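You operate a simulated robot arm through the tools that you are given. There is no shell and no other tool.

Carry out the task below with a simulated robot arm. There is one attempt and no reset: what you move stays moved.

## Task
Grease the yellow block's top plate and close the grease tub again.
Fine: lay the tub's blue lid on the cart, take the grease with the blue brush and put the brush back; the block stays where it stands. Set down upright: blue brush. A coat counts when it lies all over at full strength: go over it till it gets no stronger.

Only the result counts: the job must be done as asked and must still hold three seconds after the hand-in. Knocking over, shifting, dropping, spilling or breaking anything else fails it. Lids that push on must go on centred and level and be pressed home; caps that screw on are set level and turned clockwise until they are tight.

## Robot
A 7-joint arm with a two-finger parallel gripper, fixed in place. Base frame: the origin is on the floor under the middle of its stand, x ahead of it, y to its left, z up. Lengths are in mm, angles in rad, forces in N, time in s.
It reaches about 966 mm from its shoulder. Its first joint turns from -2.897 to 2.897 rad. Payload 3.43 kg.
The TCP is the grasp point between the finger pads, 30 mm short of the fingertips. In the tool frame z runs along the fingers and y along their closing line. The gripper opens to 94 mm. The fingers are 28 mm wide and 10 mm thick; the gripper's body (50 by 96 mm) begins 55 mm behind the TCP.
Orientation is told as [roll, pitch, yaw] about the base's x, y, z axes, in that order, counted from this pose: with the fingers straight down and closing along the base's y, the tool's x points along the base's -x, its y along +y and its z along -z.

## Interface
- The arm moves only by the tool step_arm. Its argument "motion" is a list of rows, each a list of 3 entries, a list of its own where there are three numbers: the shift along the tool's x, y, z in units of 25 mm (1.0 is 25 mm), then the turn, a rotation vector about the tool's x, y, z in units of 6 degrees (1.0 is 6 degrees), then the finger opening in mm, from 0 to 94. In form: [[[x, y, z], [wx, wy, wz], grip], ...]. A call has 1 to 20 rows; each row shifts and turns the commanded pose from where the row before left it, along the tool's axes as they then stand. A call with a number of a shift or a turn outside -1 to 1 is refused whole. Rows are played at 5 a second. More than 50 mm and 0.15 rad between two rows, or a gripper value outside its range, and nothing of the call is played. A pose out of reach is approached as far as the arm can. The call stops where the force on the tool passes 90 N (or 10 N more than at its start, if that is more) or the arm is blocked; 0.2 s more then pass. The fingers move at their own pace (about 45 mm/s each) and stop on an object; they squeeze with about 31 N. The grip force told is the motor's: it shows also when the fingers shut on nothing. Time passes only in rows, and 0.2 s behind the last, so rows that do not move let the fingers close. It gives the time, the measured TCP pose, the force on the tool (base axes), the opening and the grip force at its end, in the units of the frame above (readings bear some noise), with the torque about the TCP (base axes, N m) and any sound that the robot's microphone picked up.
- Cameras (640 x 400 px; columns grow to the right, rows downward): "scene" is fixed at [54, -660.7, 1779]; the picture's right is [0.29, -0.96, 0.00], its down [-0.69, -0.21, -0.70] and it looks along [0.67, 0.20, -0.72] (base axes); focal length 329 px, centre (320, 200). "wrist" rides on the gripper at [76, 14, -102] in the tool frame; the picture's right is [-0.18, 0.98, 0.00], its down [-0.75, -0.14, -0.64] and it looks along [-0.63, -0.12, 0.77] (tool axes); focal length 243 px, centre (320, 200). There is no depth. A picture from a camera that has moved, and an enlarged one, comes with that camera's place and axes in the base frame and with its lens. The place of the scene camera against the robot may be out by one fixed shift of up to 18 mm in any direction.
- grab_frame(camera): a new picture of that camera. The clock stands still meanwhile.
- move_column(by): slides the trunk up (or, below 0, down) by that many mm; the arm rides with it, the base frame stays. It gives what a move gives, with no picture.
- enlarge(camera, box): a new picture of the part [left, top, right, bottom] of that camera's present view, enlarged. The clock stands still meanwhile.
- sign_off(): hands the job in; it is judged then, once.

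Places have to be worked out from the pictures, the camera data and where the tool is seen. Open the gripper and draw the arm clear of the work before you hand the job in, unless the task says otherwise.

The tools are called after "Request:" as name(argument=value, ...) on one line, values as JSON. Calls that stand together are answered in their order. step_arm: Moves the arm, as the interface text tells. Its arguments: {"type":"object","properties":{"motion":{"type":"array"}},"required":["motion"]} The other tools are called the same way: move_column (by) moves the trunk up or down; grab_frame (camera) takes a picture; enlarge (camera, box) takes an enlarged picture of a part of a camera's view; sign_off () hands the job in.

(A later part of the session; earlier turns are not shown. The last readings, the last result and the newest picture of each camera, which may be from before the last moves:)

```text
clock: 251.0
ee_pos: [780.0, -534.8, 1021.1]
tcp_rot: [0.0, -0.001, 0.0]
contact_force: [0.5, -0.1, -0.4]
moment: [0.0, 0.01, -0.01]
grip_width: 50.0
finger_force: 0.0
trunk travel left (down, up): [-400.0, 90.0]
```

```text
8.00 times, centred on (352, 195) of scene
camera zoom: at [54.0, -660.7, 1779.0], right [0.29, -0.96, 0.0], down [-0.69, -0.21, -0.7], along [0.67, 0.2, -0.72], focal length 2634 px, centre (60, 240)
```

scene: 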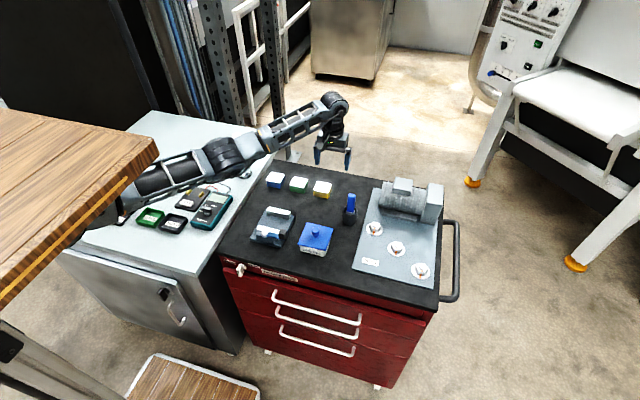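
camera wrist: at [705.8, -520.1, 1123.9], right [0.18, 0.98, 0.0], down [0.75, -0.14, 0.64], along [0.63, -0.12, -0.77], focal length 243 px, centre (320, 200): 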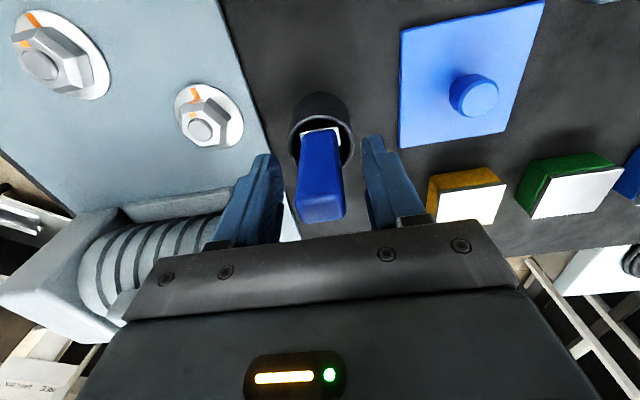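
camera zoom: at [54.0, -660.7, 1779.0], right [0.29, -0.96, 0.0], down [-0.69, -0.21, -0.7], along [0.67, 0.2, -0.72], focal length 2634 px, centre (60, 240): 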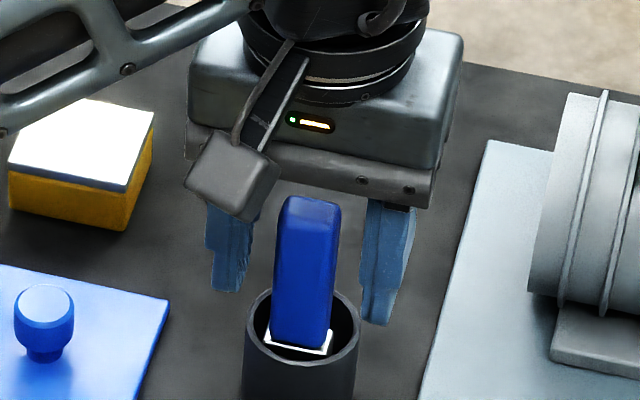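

The brush stands upright in its cup, free of the fingers. I rise straight up, then go over to the lid on the mat.

Request:
step_arm(motion=[[[0, 0, -0.4], [0, 0, 0], 50], [[0, 0, -0.8], [0, 0, 0], 50], [[0, 0, -0.9], [0, 0, 0], 50], [[0, 0, -0.9], [0, 0, 0], 50], [[0.02, 0.5, 0], [0, 0, 0], 50], [[0.02, 0.9, 0], [0, 0, 0], 60], [[0.03, 0.9, 0], [0, 0, 0], 60], [[0.03, 0.9, 0], [0, 0, 0], 60], [[0.02, 0.8, 0], [0, 0, 0], 60], [[0, 0.4, 0], [0, 0, 0], 60], [[0, 0, 0], [0, 0, 0], 60]])

Request:
grab_frame(camera="wrist")

Request:
enlarge(camera="wrist", box=[240, 40, 400, 140])

Request:
enlarge(camera="scene", box=[260, 150, 400, 250])

```text
clock: 253.4
ee_pos: [779.3, -425.0, 1097.7]
tcp_rot: [-0.001, -0.001, 0.002]
contact_force: [0.3, 0.7, -0.2]
moment: [0.04, -0.01, -0.03]
grip_width: 60.0
finger_force: 0.0
trunk travel left (down, up): [-400.0, 90.0]
```

```text
taken
camera wrist: at [703.5, -410.1, 1198.8], right [0.18, 0.98, 0.0], down [0.75, -0.14, 0.64], along [0.63, -0.12, -0.77], focal length 243 px, centre (320, 200)
```

wrist: 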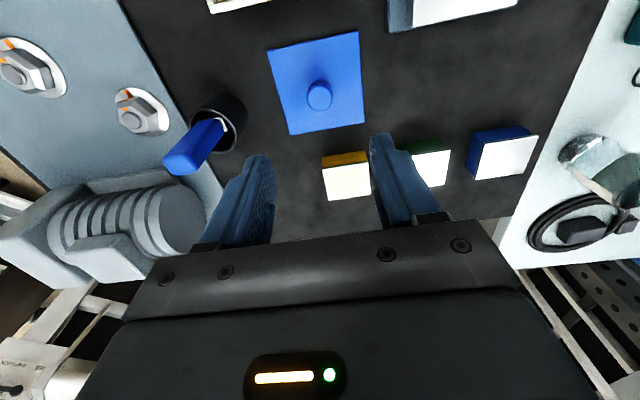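

```text
4.00 times, centred on (320, 90) of wrist
camera zoom: at [703.5, -410.1, 1198.8], right [0.18, 0.98, 0.0], down [0.75, -0.14, 0.64], along [0.63, -0.12, -0.77], focal length 970 px, centre (320, 640)
```

zoom: 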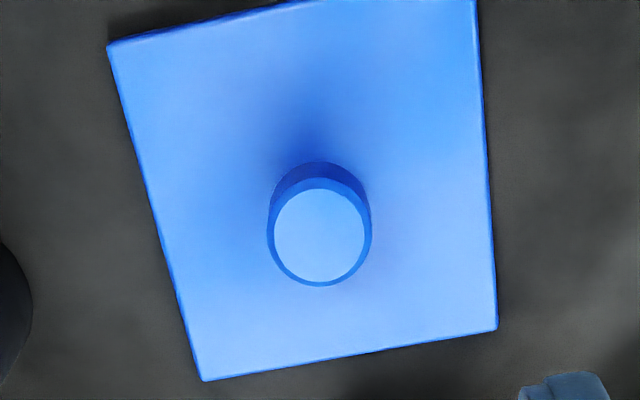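

```text
4.00 times, centred on (330, 200) of scene
camera zoom: at [54.0, -660.7, 1779.0], right [0.29, -0.96, 0.0], down [-0.69, -0.21, -0.7], along [0.67, 0.2, -0.72], focal length 1317 px, centre (280, 200)
```

zoom: 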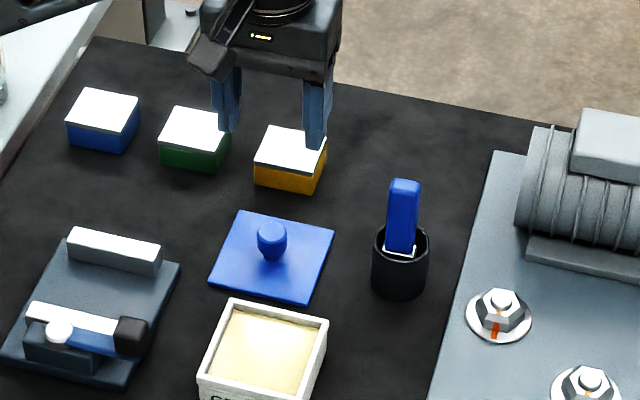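

The lid lies square on the mat, knob at (778.4, -424.1). I align and descend around the knob.

Request:
step_arm(motion=[[[0.044, -0.004, 0.6], [0, 0, 0], 60], [[0, 0, 0.9], [0, 0, 0], 60], [[0, 0, 0.9], [0, 0, 0], 60], [[0, 0, 0.9], [0, 0, 0], 60], [[0, 0, 0.8], [0, 0, 0], 60], [[0, 0, 0.6], [0, 0, 0], 60], [[0, 0, 0.4], [0, 0, 0], 60], [[0, 0, 0], [0, 0, 0], 60]])

Request:
grab_frame(camera="wrist")

```text
clock: 255.2
ee_pos: [777.2, -426.0, 970.5]
tcp_rot: [0.002, 0.0, 0.001]
contact_force: [0.0, -0.8, -0.3]
moment: [-0.05, 0.02, 0.0]
grip_width: 59.8
finger_force: 0.0
trunk travel left (down, up): [-400.0, 90.0]
```

```text
taken
camera wrist: at [702.7, -410.6, 1072.9], right [0.18, 0.98, 0.0], down [0.75, -0.14, 0.64], along [0.63, -0.12, -0.77], focal length 243 px, centre (320, 200)
```

wrist: 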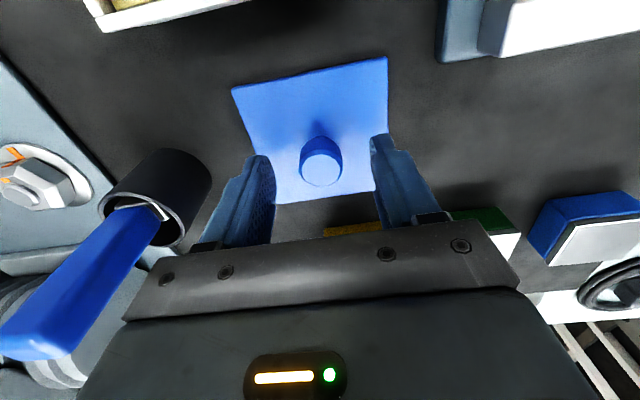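

The knob is centred. I go down the last 7 mm and close on it.

Request:
step_arm(motion=[[[0, 0.02, 0.16], [0, 0, 0], 60], [[0, 0, 0.13], [0, 0, 0], 60], [[0, 0, 0], [0, 0, 0], 40], [[0, 0, 0], [0, 0, 0], 15], [[0, 0, 0], [0, 0, 0], 15], [[0, 0, 0], [0, 0, 0], 15], [[0, 0, 0], [0, 0, 0], 15]])

Request:
grab_frame(camera="wrist")

```text
clock: 256.8
ee_pos: [776.1, -425.1, 962.5]
tcp_rot: [0.0, 0.001, 0.002]
contact_force: [-0.4, 0.9, 0.3]
moment: [-0.01, -0.03, -0.01]
grip_width: 25.0
finger_force: 30.6
trunk travel left (down, up): [-400.0, 90.0]
```

```text
taken
camera wrist: at [701.0, -409.8, 1065.7], right [0.18, 0.98, 0.0], down [0.75, -0.14, 0.64], along [0.63, -0.12, -0.77], focal length 243 px, centre (320, 200)
```

wrist: 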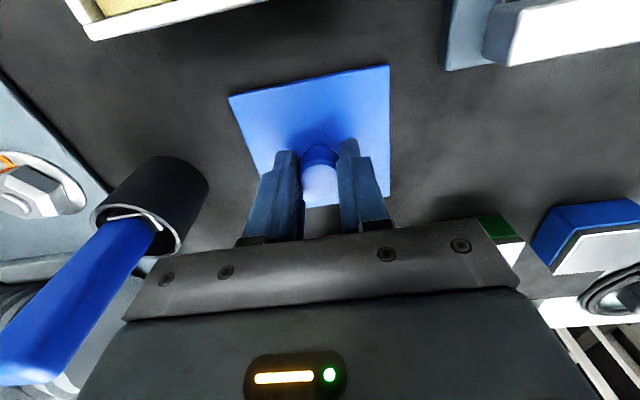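

Knob held (25.0 mm), lid sits in the grip exactly as before. I lift it straight up and carry it over the tub, stopping well above the rim to check alignment.

Request:
step_arm(motion=[[[0, 0, -0.2], [0, 0, 0], 15], [[0, 0, -0.6], [0, 0, 0], 15], [[0, 0, -0.8], [0, 0, 0], 15], [[0, 0, -0.8], [0, 0, 0], 15], [[0, 0, -0.8], [0, 0, 0], 15], [[0, 0, -0.6], [0, 0, 0], 15], [[0.4, -0.1, 0], [0, 0, 0], 15], [[0.7, -0.18, 0], [0, 0, 0], 15], [[0.8, -0.2, 0], [0, 0, 0], 15], [[0.8, -0.2, 0], [0, 0, 0], 15], [[0.8, -0.2, 0], [0, 0, 0], 15], [[0.7, -0.2, 0], [0, 0, 0], 15], [[0.47, -0.13, 0], [0, 0, 0], 15], [[0.2, -0.05, 0], [0, 0, 0], 15], [[0, 0, 0], [0, 0, 0], 15]])

Request:
grab_frame(camera="wrist")

Request:
enlarge(camera="scene", box=[280, 180, 360, 260])

```text
clock: 260.0
ee_pos: [654.9, -455.1, 1056.9]
tcp_rot: [0.0, 0.002, 0.001]
contact_force: [-0.8, -0.3, -0.7]
moment: [-0.01, -0.01, -0.01]
grip_width: 24.5
finger_force: 30.7
trunk travel left (down, up): [-400.0, 90.0]
```

```text
taken
camera wrist: at [580.3, -440.3, 1159.7], right [0.18, 0.98, 0.0], down [0.75, -0.14, 0.64], along [0.63, -0.12, -0.77], focal length 243 px, centre (320, 200)
```

wrist: 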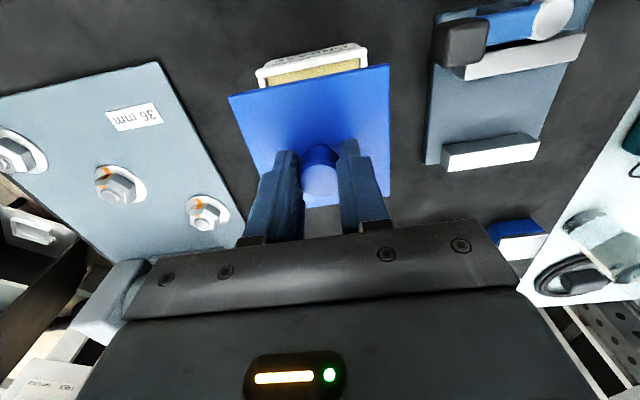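

```text
5.00 times, centred on (320, 220) of scene
camera zoom: at [54.0, -660.7, 1779.0], right [0.29, -0.96, 0.0], down [-0.69, -0.21, -0.7], along [0.67, 0.2, -0.72], focal length 1646 px, centre (320, 100)
```

zoom: 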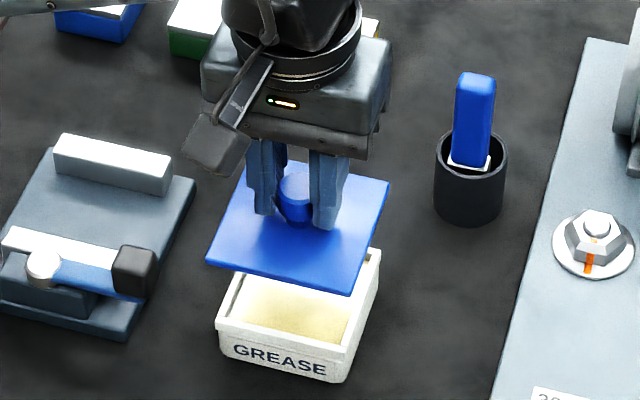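

Nearly aligned. I correct by 1 mm / 0.6 mm and lower to the height where the lid hung right after lifting it off (TCP ≈ 1011), to compare with that picture.

Request:
step_arm(motion=[[[0.04, -0.026, 0.4], [0, 0, 0], 15], [[0, 0, 0.6], [0, 0, 0], 15], [[0, 0, 0.5], [0, 0, 0], 15], [[0, 0, 0.34], [0, 0, 0], 15], [[0, 0, 0], [0, 0, 0], 15]])

Request:
grab_frame(camera="wrist")

Request:
enlarge(camera="scene", box=[270, 190, 370, 260])

Request:
enlarge(camera="wrist", box=[220, 40, 400, 120])

```text
clock: 261.2
ee_pos: [653.8, -456.0, 1011.9]
tcp_rot: [0.0, 0.0, -0.001]
contact_force: [-0.1, -0.6, 0.2]
moment: [0.03, -0.02, -0.03]
grip_width: 24.6
finger_force: 31.2
trunk travel left (down, up): [-400.0, 90.0]
```

```text
taken
camera wrist: at [578.8, -442.2, 1113.5], right [0.18, 0.98, 0.0], down [0.75, -0.14, 0.64], along [0.63, -0.12, -0.77], focal length 243 px, centre (320, 200)
```

wrist: 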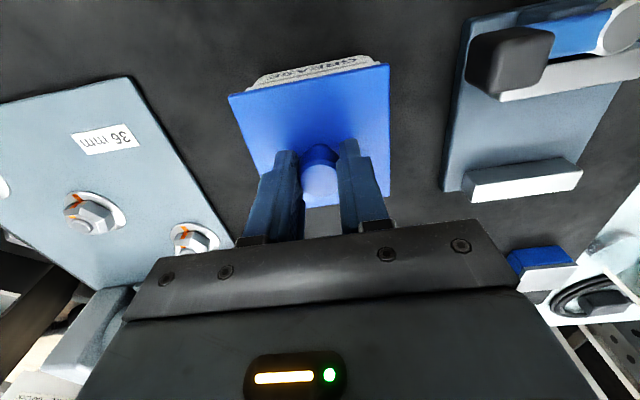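

```text
5.71 times, centred on (320, 225) of scene
camera zoom: at [54.0, -660.7, 1779.0], right [0.29, -0.96, 0.0], down [-0.69, -0.21, -0.7], along [0.67, 0.2, -0.72], focal length 1882 px, centre (320, 57)
```

zoom: 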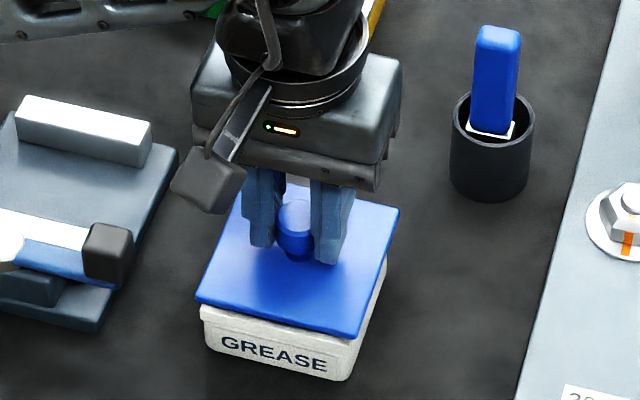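

```text
3.56 times, centred on (310, 80) of wrist
camera zoom: at [578.8, -442.2, 1113.5], right [0.18, 0.98, 0.0], down [0.75, -0.14, 0.64], along [0.63, -0.12, -0.77], focal length 863 px, centre (356, 627)
```

zoom: 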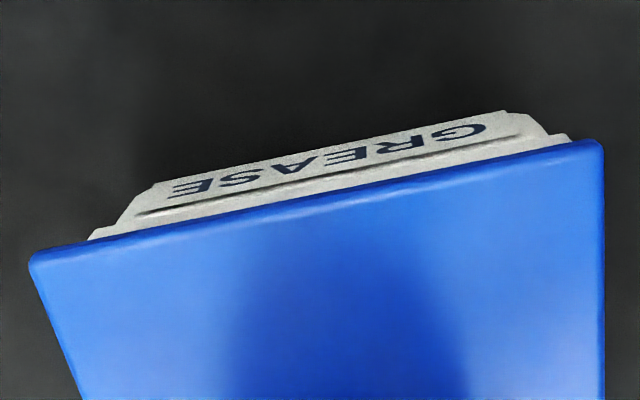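

Compared with the picture right after lifting, the lid is about 1 mm too far in -y and 0.5 mm near. I correct that and lower slowly onto the tub.

Request:
step_arm(motion=[[[-0.02, 0.042, 0], [0, 0, 0], 15], [[0, 0, 0.1], [0, 0, 0], 15], [[0, 0, 0], [0, 0, 0], 15]])

Request:
enlarge(camera="wrist", box=[220, 40, 400, 120])

Request:
enlarge(camera="scene", box=[290, 210, 350, 260])

```text
clock: 262.0
ee_pos: [654.1, -454.2, 1009.2]
tcp_rot: [0.002, -0.002, -0.001]
contact_force: [-0.2, 0.0, 0.0]
moment: [0.0, -0.02, 0.0]
grip_width: 25.0
finger_force: 30.8
trunk travel left (down, up): [-400.0, 90.0]
```

```text
3.56 times, centred on (310, 80) of wrist
camera zoom: at [578.7, -440.8, 1110.7], right [0.18, 0.98, 0.0], down [0.75, -0.14, 0.64], along [0.63, -0.12, -0.77], focal length 863 px, centre (356, 627)
```

zoom: 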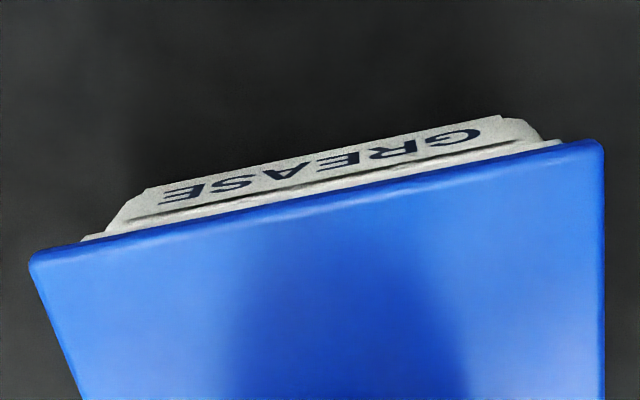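

```text
8.00 times, centred on (320, 235) of scene
camera zoom: at [54.0, -660.7, 1779.0], right [0.29, -0.96, 0.0], down [-0.69, -0.21, -0.7], along [0.67, 0.2, -0.72], focal length 2634 px, centre (320, -80)
```

zoom: 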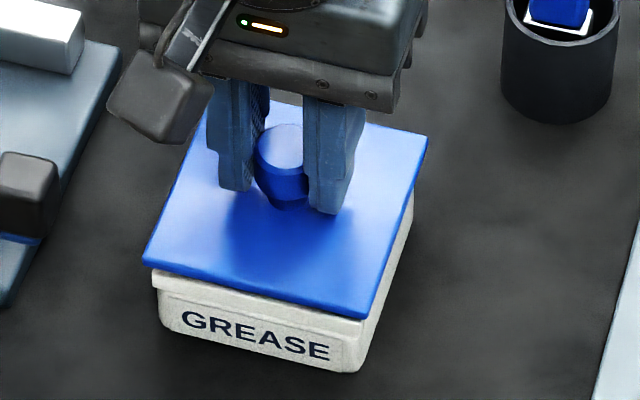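

The lid is centred on the tub within half a millimetre. I lower it in 1–2 mm steps and watch the force.

Request:
step_arm(motion=[[[0, 0, 0.08], [0, 0, 0], 15], [[0, 0, 0.04], [0, 0, 0], 15], [[0, 0, 0], [0, 0, 0], 15]])

Request:
step_arm(motion=[[[0, 0, 0.04], [0, 0, 0], 15], [[0, 0, 0.04], [0, 0, 0], 15], [[0, 0, 0], [0, 0, 0], 15]])

```text
clock: 262.8
ee_pos: [652.8, -456.2, 1004.8]
tcp_rot: [-0.001, 0.0, -0.003]
contact_force: [-0.1, -0.1, 0.0]
moment: [-0.03, -0.03, -0.05]
grip_width: 24.6
finger_force: 31.5
trunk travel left (down, up): [-400.0, 90.0]
```

```text
clock: 263.6
ee_pos: [652.4, -454.3, 1004.0]
tcp_rot: [0.001, 0.0, 0.0]
contact_force: [-0.1, -0.2, -0.6]
moment: [-0.02, 0.0, -0.02]
grip_width: 24.9
finger_force: 30.8
trunk travel left (down, up): [-400.0, 90.0]
```

x reads a bit low (652–654). I check the pose by a picture before going on.

Request:
enlarge(camera="wrist", box=[220, 40, 400, 120])

Request:
enlarge(camera="scene", box=[290, 210, 350, 260])

```text
3.56 times, centred on (310, 80) of wrist
camera zoom: at [577.9, -440.9, 1106.1], right [0.18, 0.98, 0.0], down [0.75, -0.14, 0.64], along [0.63, -0.12, -0.77], focal length 863 px, centre (356, 627)
```

zoom: 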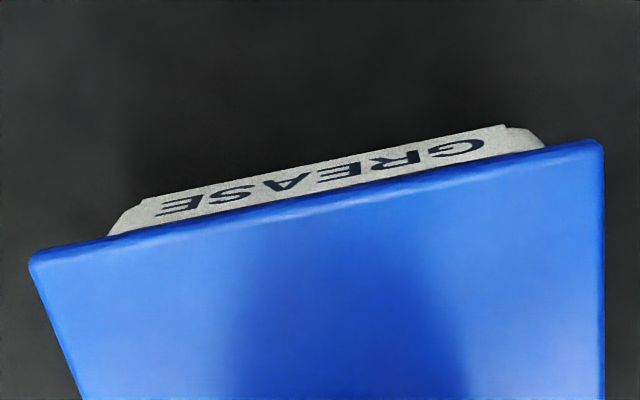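

```text
8.00 times, centred on (320, 235) of scene
camera zoom: at [54.0, -660.7, 1779.0], right [0.29, -0.96, 0.0], down [-0.69, -0.21, -0.7], along [0.67, 0.2, -0.72], focal length 2634 px, centre (320, -80)
```

zoom: 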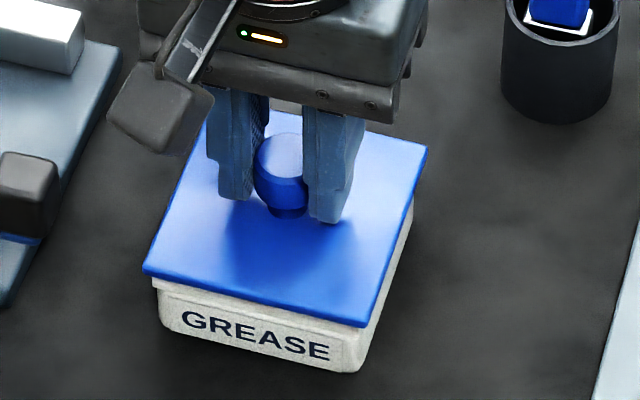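

Both the pose and the scene view say the lid is 1.4 mm too near (−x). I correct that before letting it down.

Request:
step_arm(motion=[[[-0.056, -0.008, 0], [0, 0, 0], 15], [[0, 0, 0], [0, 0, 0], 15]])

Request:
enlarge(camera="wrist", box=[220, 40, 400, 120])

Request:
enlarge(camera="scene", box=[290, 210, 350, 260])

```text
clock: 264.2
ee_pos: [653.8, -454.7, 1003.6]
tcp_rot: [0.002, 0.0, 0.002]
contact_force: [1.6, 0.5, -0.9]
moment: [0.0, 0.0, -0.01]
grip_width: 24.5
finger_force: 30.9
trunk travel left (down, up): [-400.0, 90.0]
```

```text
3.56 times, centred on (310, 80) of wrist
camera zoom: at [579.2, -440.7, 1105.9], right [0.18, 0.98, 0.0], down [0.75, -0.14, 0.64], along [0.63, -0.12, -0.77], focal length 863 px, centre (356, 627)
```

zoom: 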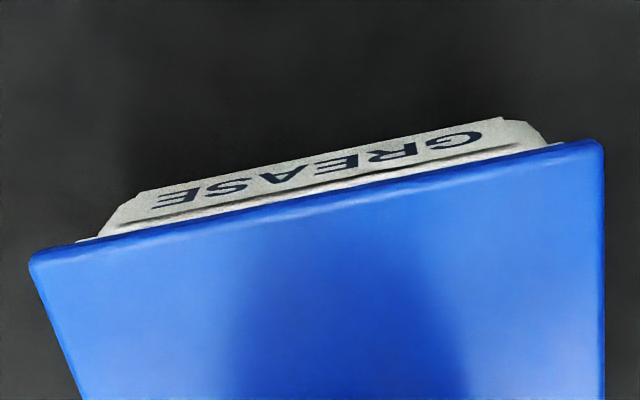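

```text
8.00 times, centred on (320, 235) of scene
camera zoom: at [54.0, -660.7, 1779.0], right [0.29, -0.96, 0.0], down [-0.69, -0.21, -0.7], along [0.67, 0.2, -0.72], focal length 2634 px, centre (320, -80)
```

zoom: 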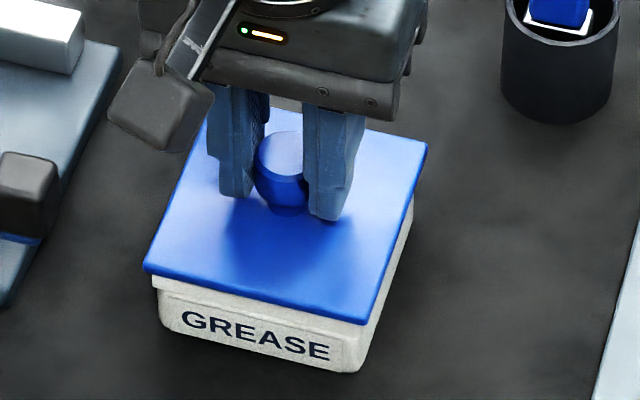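

Now the lid matches its original place seen in both views. I lower the remaining ~2 mm and press.

Request:
step_arm(motion=[[[0, -0.012, 0.04], [0, 0, 0], 15], [[0, 0, 0], [0, 0, 0], 15]])

Request:
step_arm(motion=[[[0, 0, 0.04], [0, 0, 0], 15], [[0, 0, 0], [0, 0, 0], 15]])

Request:
step_arm(motion=[[[0, 0, 0.04], [0, 0, 0], 15], [[0, 0, 0], [0, 0, 0], 15]])

```text
clock: 264.8
ee_pos: [655.6, -455.8, 1001.4]
tcp_rot: [0.0, -0.001, 0.001]
contact_force: [0.5, 0.6, -0.8]
moment: [0.02, 0.0, 0.02]
grip_width: 24.6
finger_force: 31.1
trunk travel left (down, up): [-400.0, 90.0]
```

```text
clock: 265.4
ee_pos: [655.6, -455.9, 1000.7]
tcp_rot: [-0.001, 0.0, -0.001]
contact_force: [-0.3, -0.6, 2.6]
moment: [-0.02, 0.09, 0.03]
grip_width: 24.8
finger_force: 31.7
trunk travel left (down, up): [-400.0, 90.0]
```

```text
clock: 266.0
ee_pos: [654.0, -455.0, 1001.3]
tcp_rot: [-0.001, -0.002, 0.001]
contact_force: [2.2, -4.2, 12.6]
moment: [-0.07, 0.21, -0.01]
grip_width: 24.5
finger_force: 30.8
trunk travel left (down, up): [-400.0, 90.0]
```

Lid contacts at z ≈ 1001 (12.6 N). I press further in small steps to seat it home, listening for a click.

Request:
step_arm(motion=[[[0, 0, 0.04], [0, 0, 0], 15], [[0, 0, 0], [0, 0, 0], 15]])

Request:
step_arm(motion=[[[0, 0, 0.04], [0, 0, 0], 15], [[0, 0, 0], [0, 0, 0], 15]])

Request:
enlarge(camera="scene", box=[290, 210, 350, 260])

Request:
enlarge(camera="wrist", box=[220, 40, 400, 120])

```text
clock: 266.6
ee_pos: [654.7, -455.3, 1001.4]
tcp_rot: [-0.003, -0.002, 0.001]
contact_force: [0.4, -5.7, 27.8]
moment: [-0.09, 0.06, -0.01]
grip_width: 24.4
finger_force: 31.4
trunk travel left (down, up): [-400.0, 90.0]
```

```text
clock: 267.2
ee_pos: [654.0, -454.1, 999.8]
tcp_rot: [0.0, -0.001, 0.0]
contact_force: [2.8, -10.8, 29.2]
moment: [-0.2, -0.14, -0.04]
grip_width: 24.8
finger_force: 31.5
trunk travel left (down, up): [-400.0, 90.0]
```

```text
8.00 times, centred on (320, 235) of scene
camera zoom: at [54.0, -660.7, 1779.0], right [0.29, -0.96, 0.0], down [-0.69, -0.21, -0.7], along [0.67, 0.2, -0.72], focal length 2634 px, centre (320, -80)
```

zoom: 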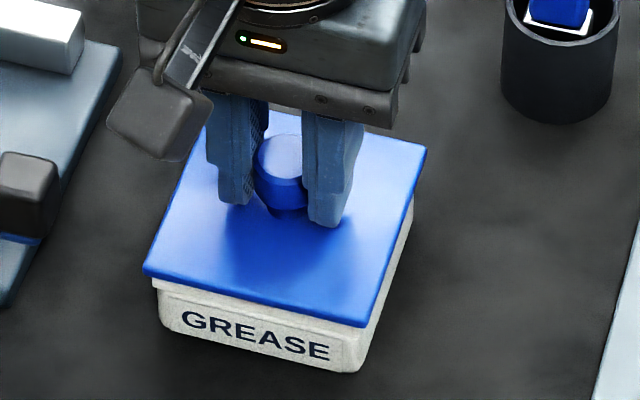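

```text
3.56 times, centred on (310, 80) of wrist
camera zoom: at [579.2, -440.1, 1101.3], right [0.18, 0.98, 0.0], down [0.75, -0.14, 0.64], along [0.63, -0.12, -0.77], focal length 863 px, centre (356, 627)
```

zoom: 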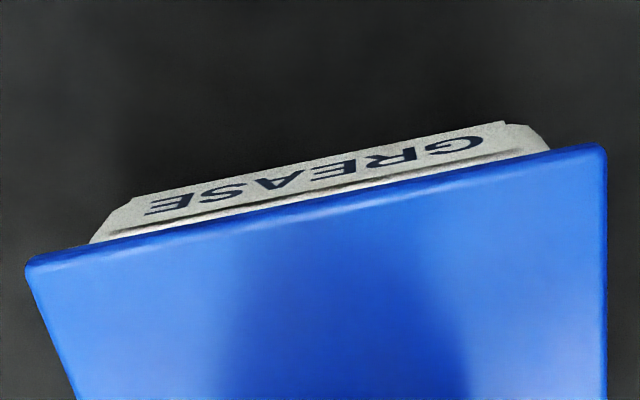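

The fingers slid about 2 mm down the knob while the lid is at its seat; there is some sideways load. I ease up 1.5 mm and release the knob, then look at the lid.

Request:
step_arm(motion=[[[0, 0, -0.06], [0, 0, 0], 15], [[0, 0, 0], [0, 0, 0], 28], [[0, 0, 0], [0, 0, 0], 40], [[0, 0, 0], [0, 0, 0], 60], [[0, 0, 0], [0, 0, 0], 60], [[0, 0, -0.4], [0, 0, 0], 60], [[0, 0, -0.8], [0, 0, 0], 60], [[0, 0, -0.9], [0, 0, 0], 60], [[0, 0, -0.9], [0, 0, 0], 60], [[0, 0, 0], [0, 0, 0], 60]])

Request:
grab_frame(camera="wrist")

Request:
enlarge(camera="wrist", box=[220, 0, 420, 125])

Request:
enlarge(camera="scene", box=[280, 210, 360, 260])

```text
clock: 269.4
ee_pos: [655.7, -453.2, 1072.7]
tcp_rot: [0.001, -0.001, -0.001]
contact_force: [0.5, -0.8, 0.2]
moment: [-0.02, -0.01, 0.01]
grip_width: 60.2
finger_force: 0.1
trunk travel left (down, up): [-400.0, 90.0]
```

```text
taken
camera wrist: at [580.1, -439.5, 1176.4], right [0.18, 0.98, 0.0], down [0.75, -0.14, 0.64], along [0.63, -0.12, -0.77], focal length 243 px, centre (320, 200)
```

wrist: 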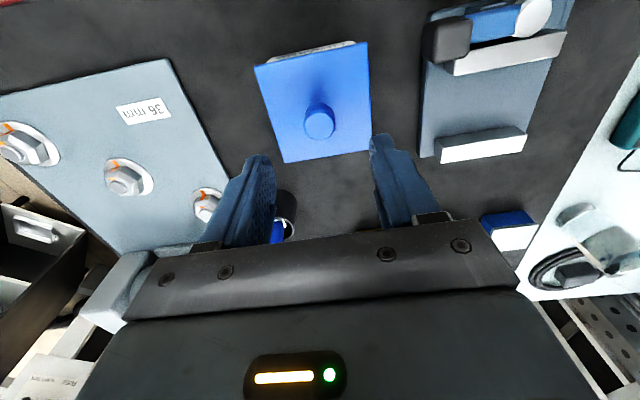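

```text
3.20 times, centred on (320, 62) of wrist
camera zoom: at [580.1, -439.5, 1176.4], right [0.18, 0.98, 0.0], down [0.75, -0.14, 0.64], along [0.63, -0.12, -0.77], focal length 776 px, centre (320, 640)
```

zoom: 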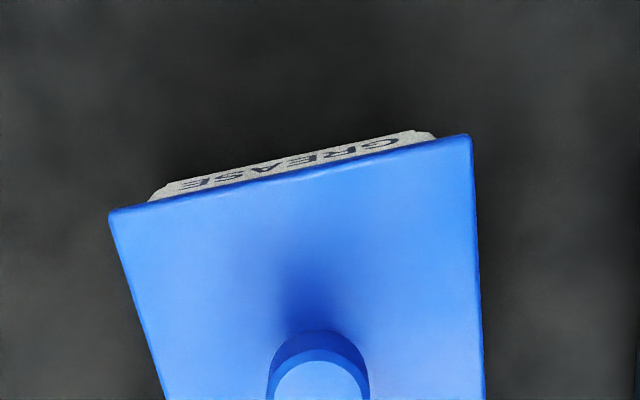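

```text
8.00 times, centred on (320, 235) of scene
camera zoom: at [54.0, -660.7, 1779.0], right [0.29, -0.96, 0.0], down [-0.69, -0.21, -0.7], along [0.67, 0.2, -0.72], focal length 2634 px, centre (320, -80)
```

zoom: 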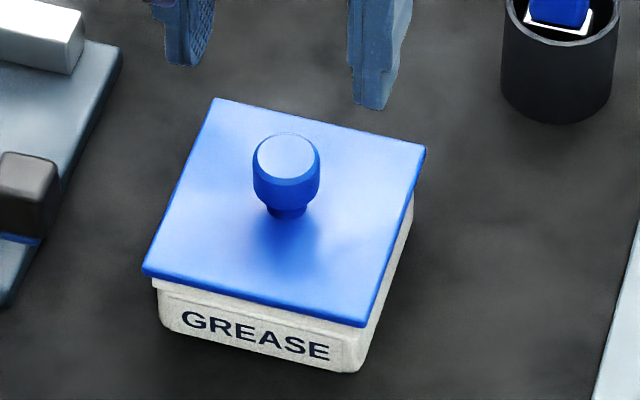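

The lid lies centred; it may still need pressing home. I measure the knob's centre, then will close the fingers and press down on top of it.

Request:
enlarge(camera="wrist", box=[240, 60, 400, 170])

```text
3.64 times, centred on (320, 115) of wrist
camera zoom: at [580.1, -439.5, 1176.4], right [0.18, 0.98, 0.0], down [0.75, -0.14, 0.64], along [0.63, -0.12, -0.77], focal length 882 px, centre (320, 509)
```

zoom: 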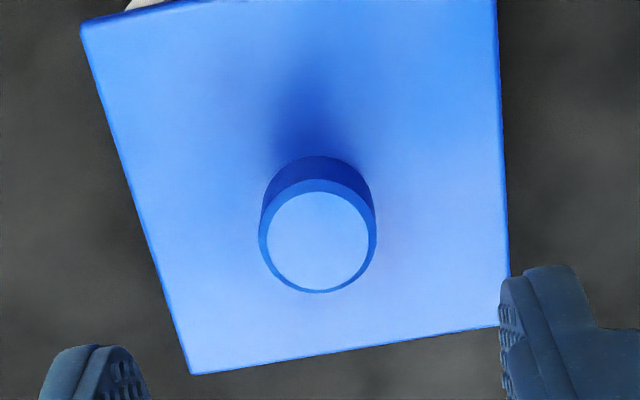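

The lid is centred (≈656.1, -454.2) and level. I close the fingers above the knob and descend to just above it.

Request:
step_arm(motion=[[[0, -0.024, 0], [0, 0, 0], 20], [[0, 0, 0], [0, 0, 0], 0], [[0, 0, 0], [0, 0, 0], 0], [[0, 0, 0], [0, 0, 0], 0], [[0, 0, 0.6], [0, 0, 0], 0], [[0, 0, 0.7], [0, 0, 0], 0], [[0, 0, 0.36], [0, 0, 0], 0], [[0, 0, 0], [0, 0, 0], 0]])

Request:
grab_frame(camera="wrist")

Request:
enlarge(camera="scene", box=[280, 190, 360, 260])

```text
clock: 271.2
ee_pos: [655.7, -454.5, 1033.7]
tcp_rot: [-0.002, 0.0, 0.003]
contact_force: [-0.1, -0.4, -0.1]
moment: [-0.06, -0.01, 0.02]
grip_width: 0.4
finger_force: 31.2
trunk travel left (down, up): [-400.0, 90.0]
```

```text
taken
camera wrist: at [580.0, -441.4, 1136.6], right [0.18, 0.98, 0.0], down [0.75, -0.14, 0.64], along [0.63, -0.12, -0.77], focal length 243 px, centre (320, 200)
```

wrist: 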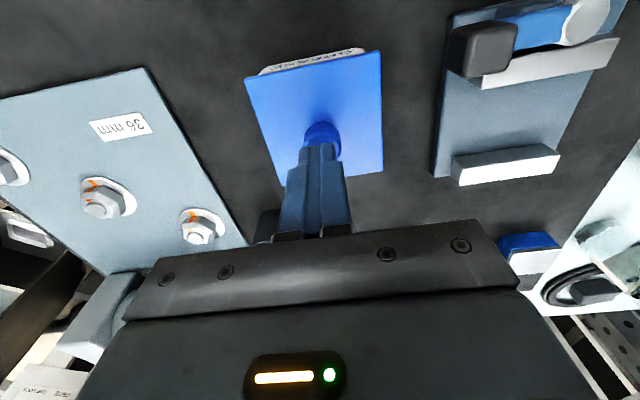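

```text
5.71 times, centred on (320, 225) of scene
camera zoom: at [54.0, -660.7, 1779.0], right [0.29, -0.96, 0.0], down [-0.69, -0.21, -0.7], along [0.67, 0.2, -0.72], focal length 1882 px, centre (320, 57)
```

zoom: 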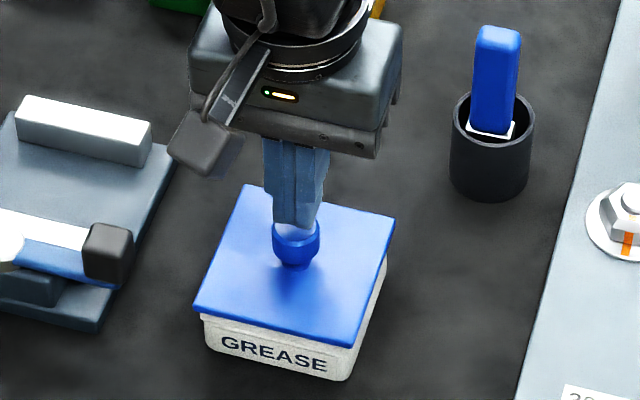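

Closed fingers hang above the knob. I shift 1 mm and press down in steps.

Request:
step_arm(motion=[[[0, 0.04, 0.2], [0, 0, 0], 0], [[0, 0, 0.1], [0, 0, 0], 0], [[0, 0, 0], [0, 0, 0], 0]])

Request:
step_arm(motion=[[[0, 0, 0.06], [0, 0, 0], 0], [[0, 0, 0.04], [0, 0, 0], 0], [[0, 0, 0], [0, 0, 0], 0]])

Request:
step_arm(motion=[[[0, 0, 0.06], [0, 0, 0], 0], [[0, 0, 0], [0, 0, 0], 0]])

```text
clock: 272.0
ee_pos: [655.1, -454.8, 1025.5]
tcp_rot: [0.0, 0.0, -0.001]
contact_force: [1.0, 0.3, 0.3]
moment: [0.02, 0.01, 0.0]
grip_width: 0.1
finger_force: 30.8
trunk travel left (down, up): [-400.0, 90.0]
```

```text
clock: 272.8
ee_pos: [655.7, -454.0, 1024.5]
tcp_rot: [0.0, 0.002, -0.001]
contact_force: [-0.9, -0.8, 5.4]
moment: [-0.06, 0.0, -0.03]
grip_width: 0.0
finger_force: 30.5
trunk travel left (down, up): [-400.0, 90.0]
```

```text
clock: 273.4
ee_pos: [653.9, -454.6, 1024.2]
tcp_rot: [-0.005, -0.002, -0.001]
contact_force: [-1.5, -4.2, 27.0]
moment: [-0.13, 0.05, -0.04]
grip_width: 0.0
finger_force: 31.0
trunk travel left (down, up): [-400.0, 90.0]
```

27 N on the knob, z ≈ 1024. I press on in steps to about 60 N.

Request:
step_arm(motion=[[[0, 0, 0.05], [0, 0, 0], 0], [[0, 0, 0], [0, 0, 0], 0]])

Request:
step_arm(motion=[[[0, 0, 0.05], [0, 0, 0], 0], [[0, 0, 0], [0, 0, 0], 0]])

Request:
enlarge(camera="scene", box=[290, 210, 350, 260])

```text
clock: 274.0
ee_pos: [653.6, -453.6, 1023.0]
tcp_rot: [-0.003, -0.003, 0.002]
contact_force: [3.3, -10.4, 44.0]
moment: [-0.26, -0.1, -0.16]
grip_width: 0.1
finger_force: 31.0
trunk travel left (down, up): [-400.0, 90.0]
```

```text
clock: 274.6
ee_pos: [656.2, -454.8, 1023.8]
tcp_rot: [-0.004, -0.005, 0.001]
contact_force: [-1.9, -1.9, 61.3]
moment: [-0.04, 0.02, -0.06]
grip_width: 0.0
finger_force: 30.8
trunk travel left (down, up): [-400.0, 90.0]
```

```text
8.00 times, centred on (320, 235) of scene
camera zoom: at [54.0, -660.7, 1779.0], right [0.29, -0.96, 0.0], down [-0.69, -0.21, -0.7], along [0.67, 0.2, -0.72], focal length 2634 px, centre (320, -80)
```

zoom: 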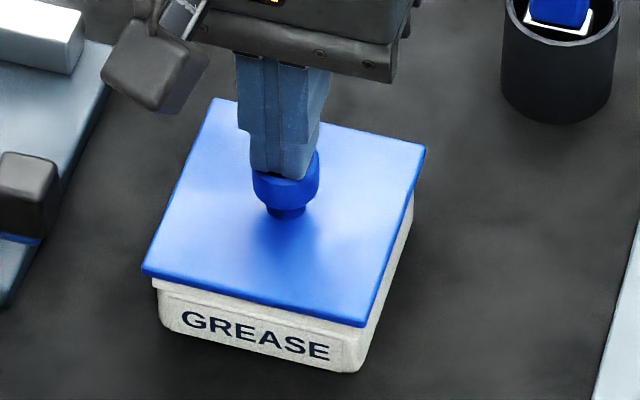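

61 N and no further travel: the lid is home and level. I rise straight up off the knob and look at the result.

Request:
step_arm(motion=[[[0, 0, -0.2], [0, 0, 0], 0], [[0, 0, -0.5], [0, 0, 0], 0], [[0, 0, -0.8], [0, 0, 0], 0], [[0, 0, -0.9], [0, 0, 0], 0], [[0, 0, -0.9], [0, 0, 0], 20], [[0, 0, -0.9], [0, 0, 0], 60], [[0, 0, -0.9], [0, 0, 0], 94], [[0, 0, 0], [0, 0, 0], 94]])

Request:
grab_frame(camera="wrist")

Request:
enlarge(camera="scene", box=[280, 210, 360, 260])

Request:
enlarge(camera="wrist", box=[240, 30, 400, 150])

```text
clock: 276.4
ee_pos: [655.1, -456.3, 1146.8]
tcp_rot: [0.0, -0.001, 0.0]
contact_force: [0.4, 0.3, -0.4]
moment: [0.0, -0.01, -0.02]
grip_width: 83.9
finger_force: 0.1
trunk travel left (down, up): [-400.0, 90.0]
```

```text
taken
camera wrist: at [580.1, -440.8, 1250.1], right [0.18, 0.98, 0.0], down [0.75, -0.14, 0.64], along [0.63, -0.12, -0.77], focal length 243 px, centre (320, 200)
```

wrist: 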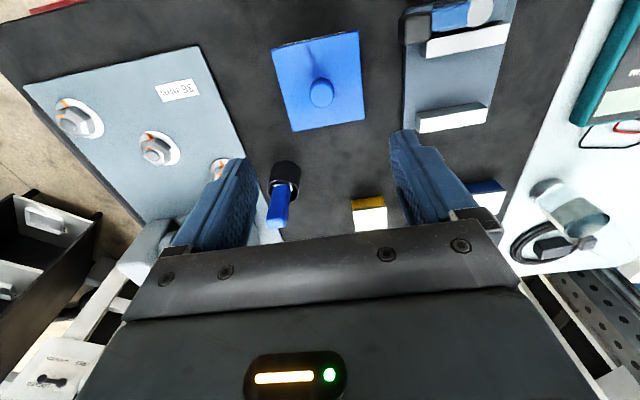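

```text
8.00 times, centred on (320, 235) of scene
camera zoom: at [54.0, -660.7, 1779.0], right [0.29, -0.96, 0.0], down [-0.69, -0.21, -0.7], along [0.67, 0.2, -0.72], focal length 2634 px, centre (320, -80)
```

zoom: 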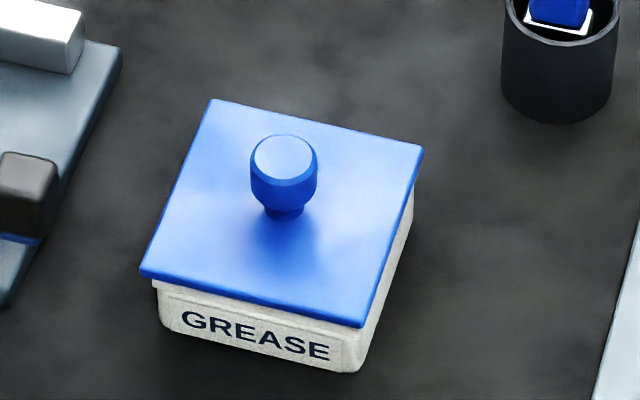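

```text
3.33 times, centred on (320, 90) of wrist
camera zoom: at [580.1, -440.8, 1250.1], right [0.18, 0.98, 0.0], down [0.75, -0.14, 0.64], along [0.63, -0.12, -0.77], focal length 809 px, centre (320, 567)
```

zoom: 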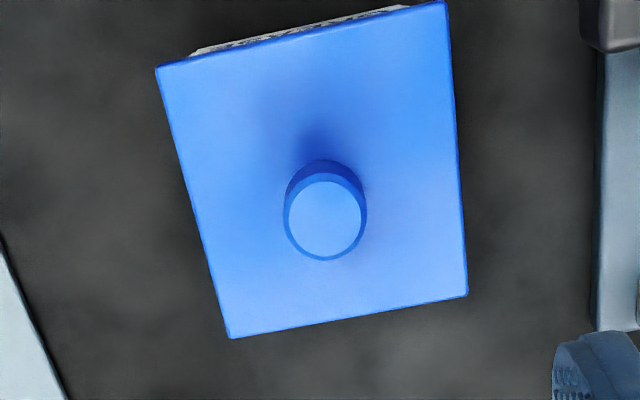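

Seen from above, the lid slipped about 1.4 mm in +y while pressing (it can slide on the rim), so it isn't quite centred. I zoom in to measure exactly how it sits on the tub.

Request:
enlarge(camera="scene", box=[294, 236, 334, 261])

Request:
enlarge(camera="scene", box=[312, 218, 342, 260])

Request:
enlarge(camera="wrist", box=[265, 25, 375, 65])

```text
16.00 times, centred on (314, 248) of scene
camera zoom: at [54.0, -660.7, 1779.0], right [0.29, -0.96, 0.0], down [-0.69, -0.21, -0.7], along [0.67, 0.2, -0.72], focal length 5268 px, centre (416, -576)
```

zoom: 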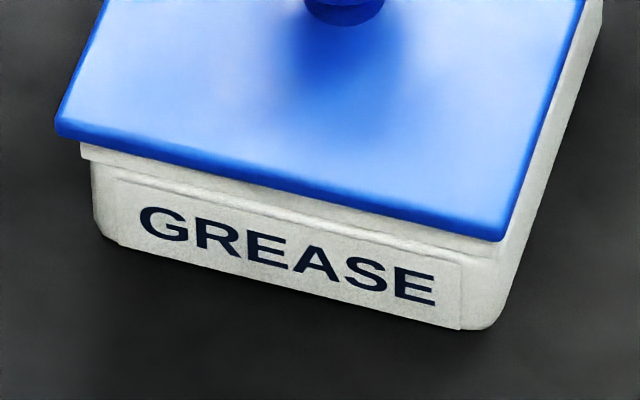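

```text
9.52 times, centred on (327, 239) of scene
camera zoom: at [54.0, -660.7, 1779.0], right [0.29, -0.96, 0.0], down [-0.69, -0.21, -0.7], along [0.67, 0.2, -0.72], focal length 3136 px, centre (253, -171)
```

zoom: 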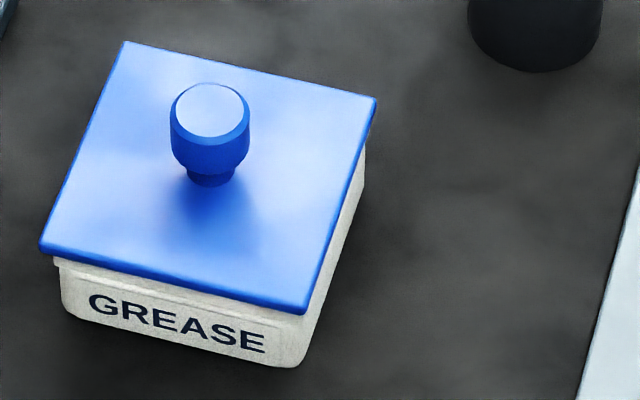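

```text
5.82 times, centred on (320, 45) of wrist
camera zoom: at [580.1, -440.8, 1250.1], right [0.18, 0.98, 0.0], down [0.75, -0.14, 0.64], along [0.63, -0.12, -0.77], focal length 1412 px, centre (320, 1102)
```

zoom: 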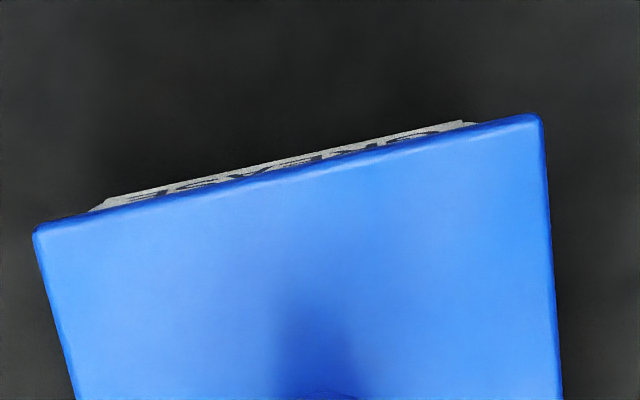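

Its height equals the original seat, but it is off by ≈1.2 mm in +y. Re-gripping the knob at the original TCP line will slide it back; I descend around the knob with open fingers.

Request:
step_arm(motion=[[[0, -0.016, 0.6], [0, 0, 0], 60], [[0, 0, 0.9], [0, 0, 0], 60], [[0, 0, 0.9], [0, 0, 0], 60], [[0, 0, 0.9], [0, 0, 0], 60], [[0, 0, 0.9], [0, 0, 0], 60], [[0, 0, 0.8], [0, 0, 0], 60], [[0, 0, 0.5], [0, 0, 0], 60], [[0, 0, 0], [0, 0, 0], 60]])

Request:
grab_frame(camera="wrist")

Request:
enlarge(camera="wrist", box=[240, 100, 400, 220])

```text
clock: 278.2
ee_pos: [655.8, -455.5, 1009.7]
tcp_rot: [0.0, 0.0, 0.0]
contact_force: [0.0, 0.6, -0.4]
moment: [0.01, 0.03, 0.04]
grip_width: 60.0
finger_force: 0.1
trunk travel left (down, up): [-400.0, 90.0]
```

```text
taken
camera wrist: at [580.2, -441.3, 1112.3], right [0.18, 0.98, 0.0], down [0.75, -0.14, 0.64], along [0.63, -0.12, -0.77], focal length 243 px, centre (320, 200)
```

wrist: 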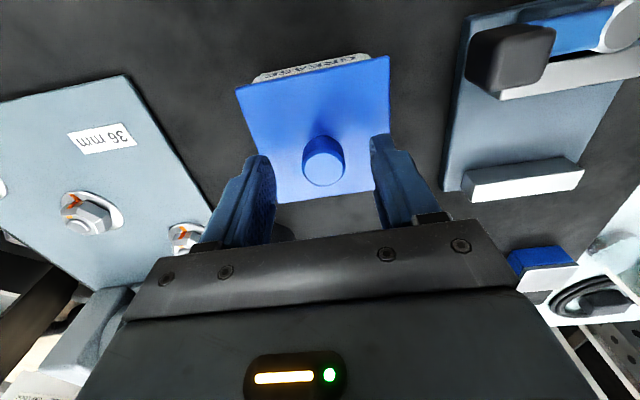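

```text
3.33 times, centred on (320, 160) of wrist
camera zoom: at [580.2, -441.3, 1112.3], right [0.18, 0.98, 0.0], down [0.75, -0.14, 0.64], along [0.63, -0.12, -0.77], focal length 809 px, centre (320, 333)
```

zoom: 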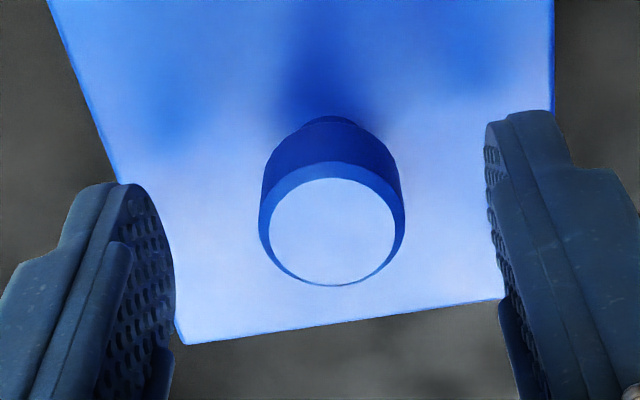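

The knob is 2.1 mm to the +y side of my TCP; its true original line is y = -454.3, so I move the TCP there (+1 mm), go down and close, which slides the lid back by about 1.1 mm.

Request:
step_arm(motion=[[[0, 0.04, 0.15], [0, 0, 0], 60], [[0, 0, 0.14], [0, 0, 0], 60], [[0, 0, 0], [0, 0, 0], 45], [[0, 0, 0], [0, 0, 0], 45]])

Request:
enlarge(camera="wrist", box=[240, 100, 400, 220])

```text
clock: 279.2
ee_pos: [654.2, -454.3, 1003.1]
tcp_rot: [0.001, 0.001, 0.0]
contact_force: [0.1, 0.0, 0.2]
moment: [-0.01, 0.01, -0.01]
grip_width: 44.6
finger_force: 0.0
trunk travel left (down, up): [-400.0, 90.0]
```

```text
3.33 times, centred on (320, 160) of wrist
camera zoom: at [579.2, -439.9, 1105.4], right [0.18, 0.98, 0.0], down [0.75, -0.14, 0.64], along [0.63, -0.12, -0.77], focal length 809 px, centre (320, 333)
```

zoom: 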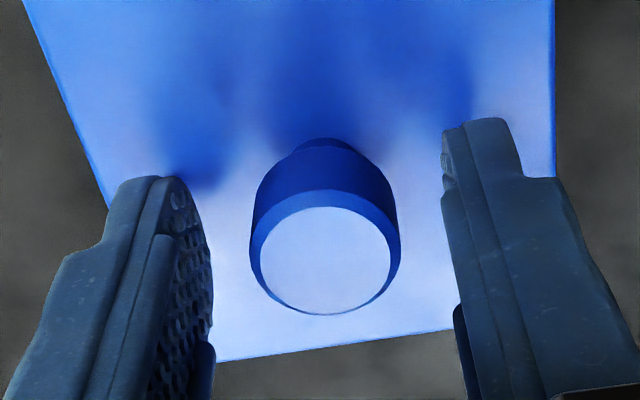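

TCP is at -453.9, knob at -453.15. I move 0.4 mm more in -y and close gently so the knob is centred at -454.3.

Request:
step_arm(motion=[[[0, -0.016, 0], [0, 0, 0], 36], [[0, 0, 0], [0, 0, 0], 30], [[0, 0, 0], [0, 0, 0], 27], [[0, 0, 0], [0, 0, 0], 25], [[0, 0, 0], [0, 0, 0], 24], [[0, 0, 0], [0, 0, 0], 24]])

Request:
enlarge(camera="wrist", box=[220, 40, 400, 160])

Request:
enlarge(camera="scene", box=[280, 210, 360, 260])

```text
clock: 280.6
ee_pos: [654.3, -455.4, 1002.7]
tcp_rot: [-0.001, 0.0, -0.001]
contact_force: [-0.5, -0.6, 0.3]
moment: [-0.01, -0.03, -0.01]
grip_width: 25.2
finger_force: 19.7
trunk travel left (down, up): [-400.0, 90.0]
```

```text
3.33 times, centred on (310, 100) of wrist
camera zoom: at [578.7, -440.8, 1105.4], right [0.18, 0.98, 0.0], down [0.75, -0.14, 0.64], along [0.63, -0.12, -0.77], focal length 809 px, centre (353, 533)
```

zoom: 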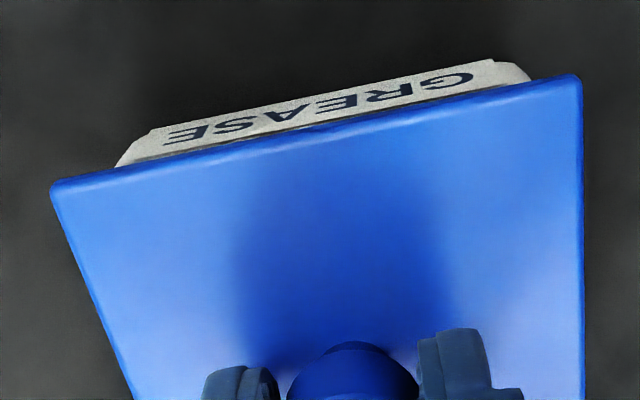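

```text
8.00 times, centred on (320, 235) of scene
camera zoom: at [54.0, -660.7, 1779.0], right [0.29, -0.96, 0.0], down [-0.69, -0.21, -0.7], along [0.67, 0.2, -0.72], focal length 2634 px, centre (320, -80)
```

zoom: 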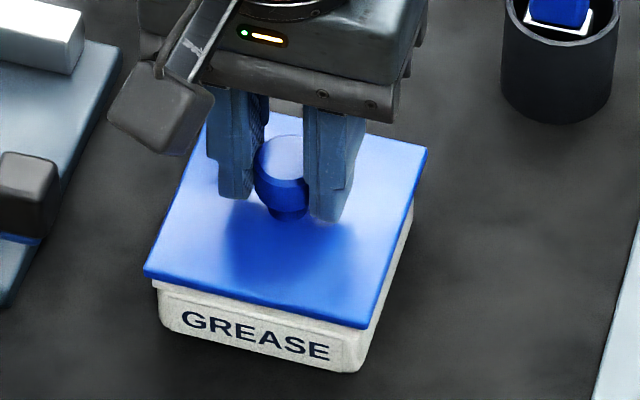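

The lid is back at its original place within about half a millimetre in both views. I open the fingers gently and rise straight up.

Request:
step_arm(motion=[[[0, 0, 0], [0, 0, 0], 27], [[0, 0, 0], [0, 0, 0], 32], [[0, 0, 0], [0, 0, 0], 45], [[0, 0, 0], [0, 0, 0], 60], [[0, 0, 0], [0, 0, 0], 60], [[0, 0, -0.4], [0, 0, 0], 60], [[0, 0, -0.8], [0, 0, 0], 60], [[0, 0, -0.9], [0, 0, 0], 60], [[0, 0, -0.9], [0, 0, 0], 60], [[0, 0, 0], [0, 0, 0], 60]])

Request:
enlarge(camera="scene", box=[280, 210, 360, 260])

Request:
enlarge(camera="wrist", box=[240, 30, 400, 170])

```text
clock: 282.8
ee_pos: [656.1, -454.2, 1077.4]
tcp_rot: [-0.001, 0.002, 0.0]
contact_force: [-0.2, 0.5, -0.1]
moment: [0.01, 0.0, -0.02]
grip_width: 60.0
finger_force: 0.0
trunk travel left (down, up): [-400.0, 90.0]
```

```text
8.00 times, centred on (320, 235) of scene
camera zoom: at [54.0, -660.7, 1779.0], right [0.29, -0.96, 0.0], down [-0.69, -0.21, -0.7], along [0.67, 0.2, -0.72], focal length 2634 px, centre (320, -80)
```

zoom: 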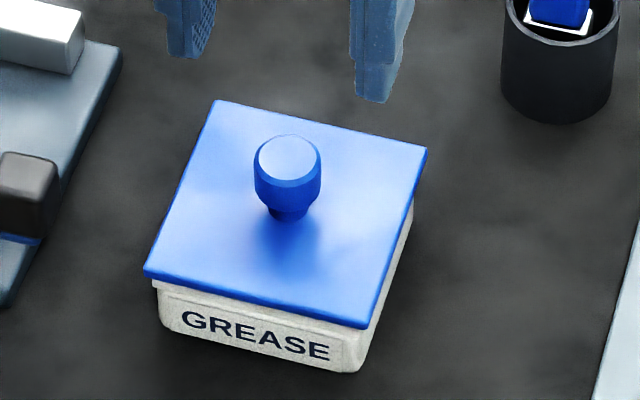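

```text
2.86 times, centred on (320, 100) of wrist
camera zoom: at [580.7, -440.2, 1179.9], right [0.18, 0.98, 0.0], down [0.75, -0.14, 0.64], along [0.63, -0.12, -0.77], focal length 693 px, centre (320, 486)
```

zoom: 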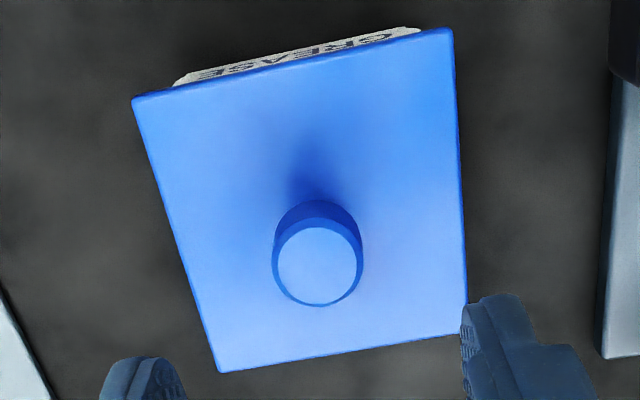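

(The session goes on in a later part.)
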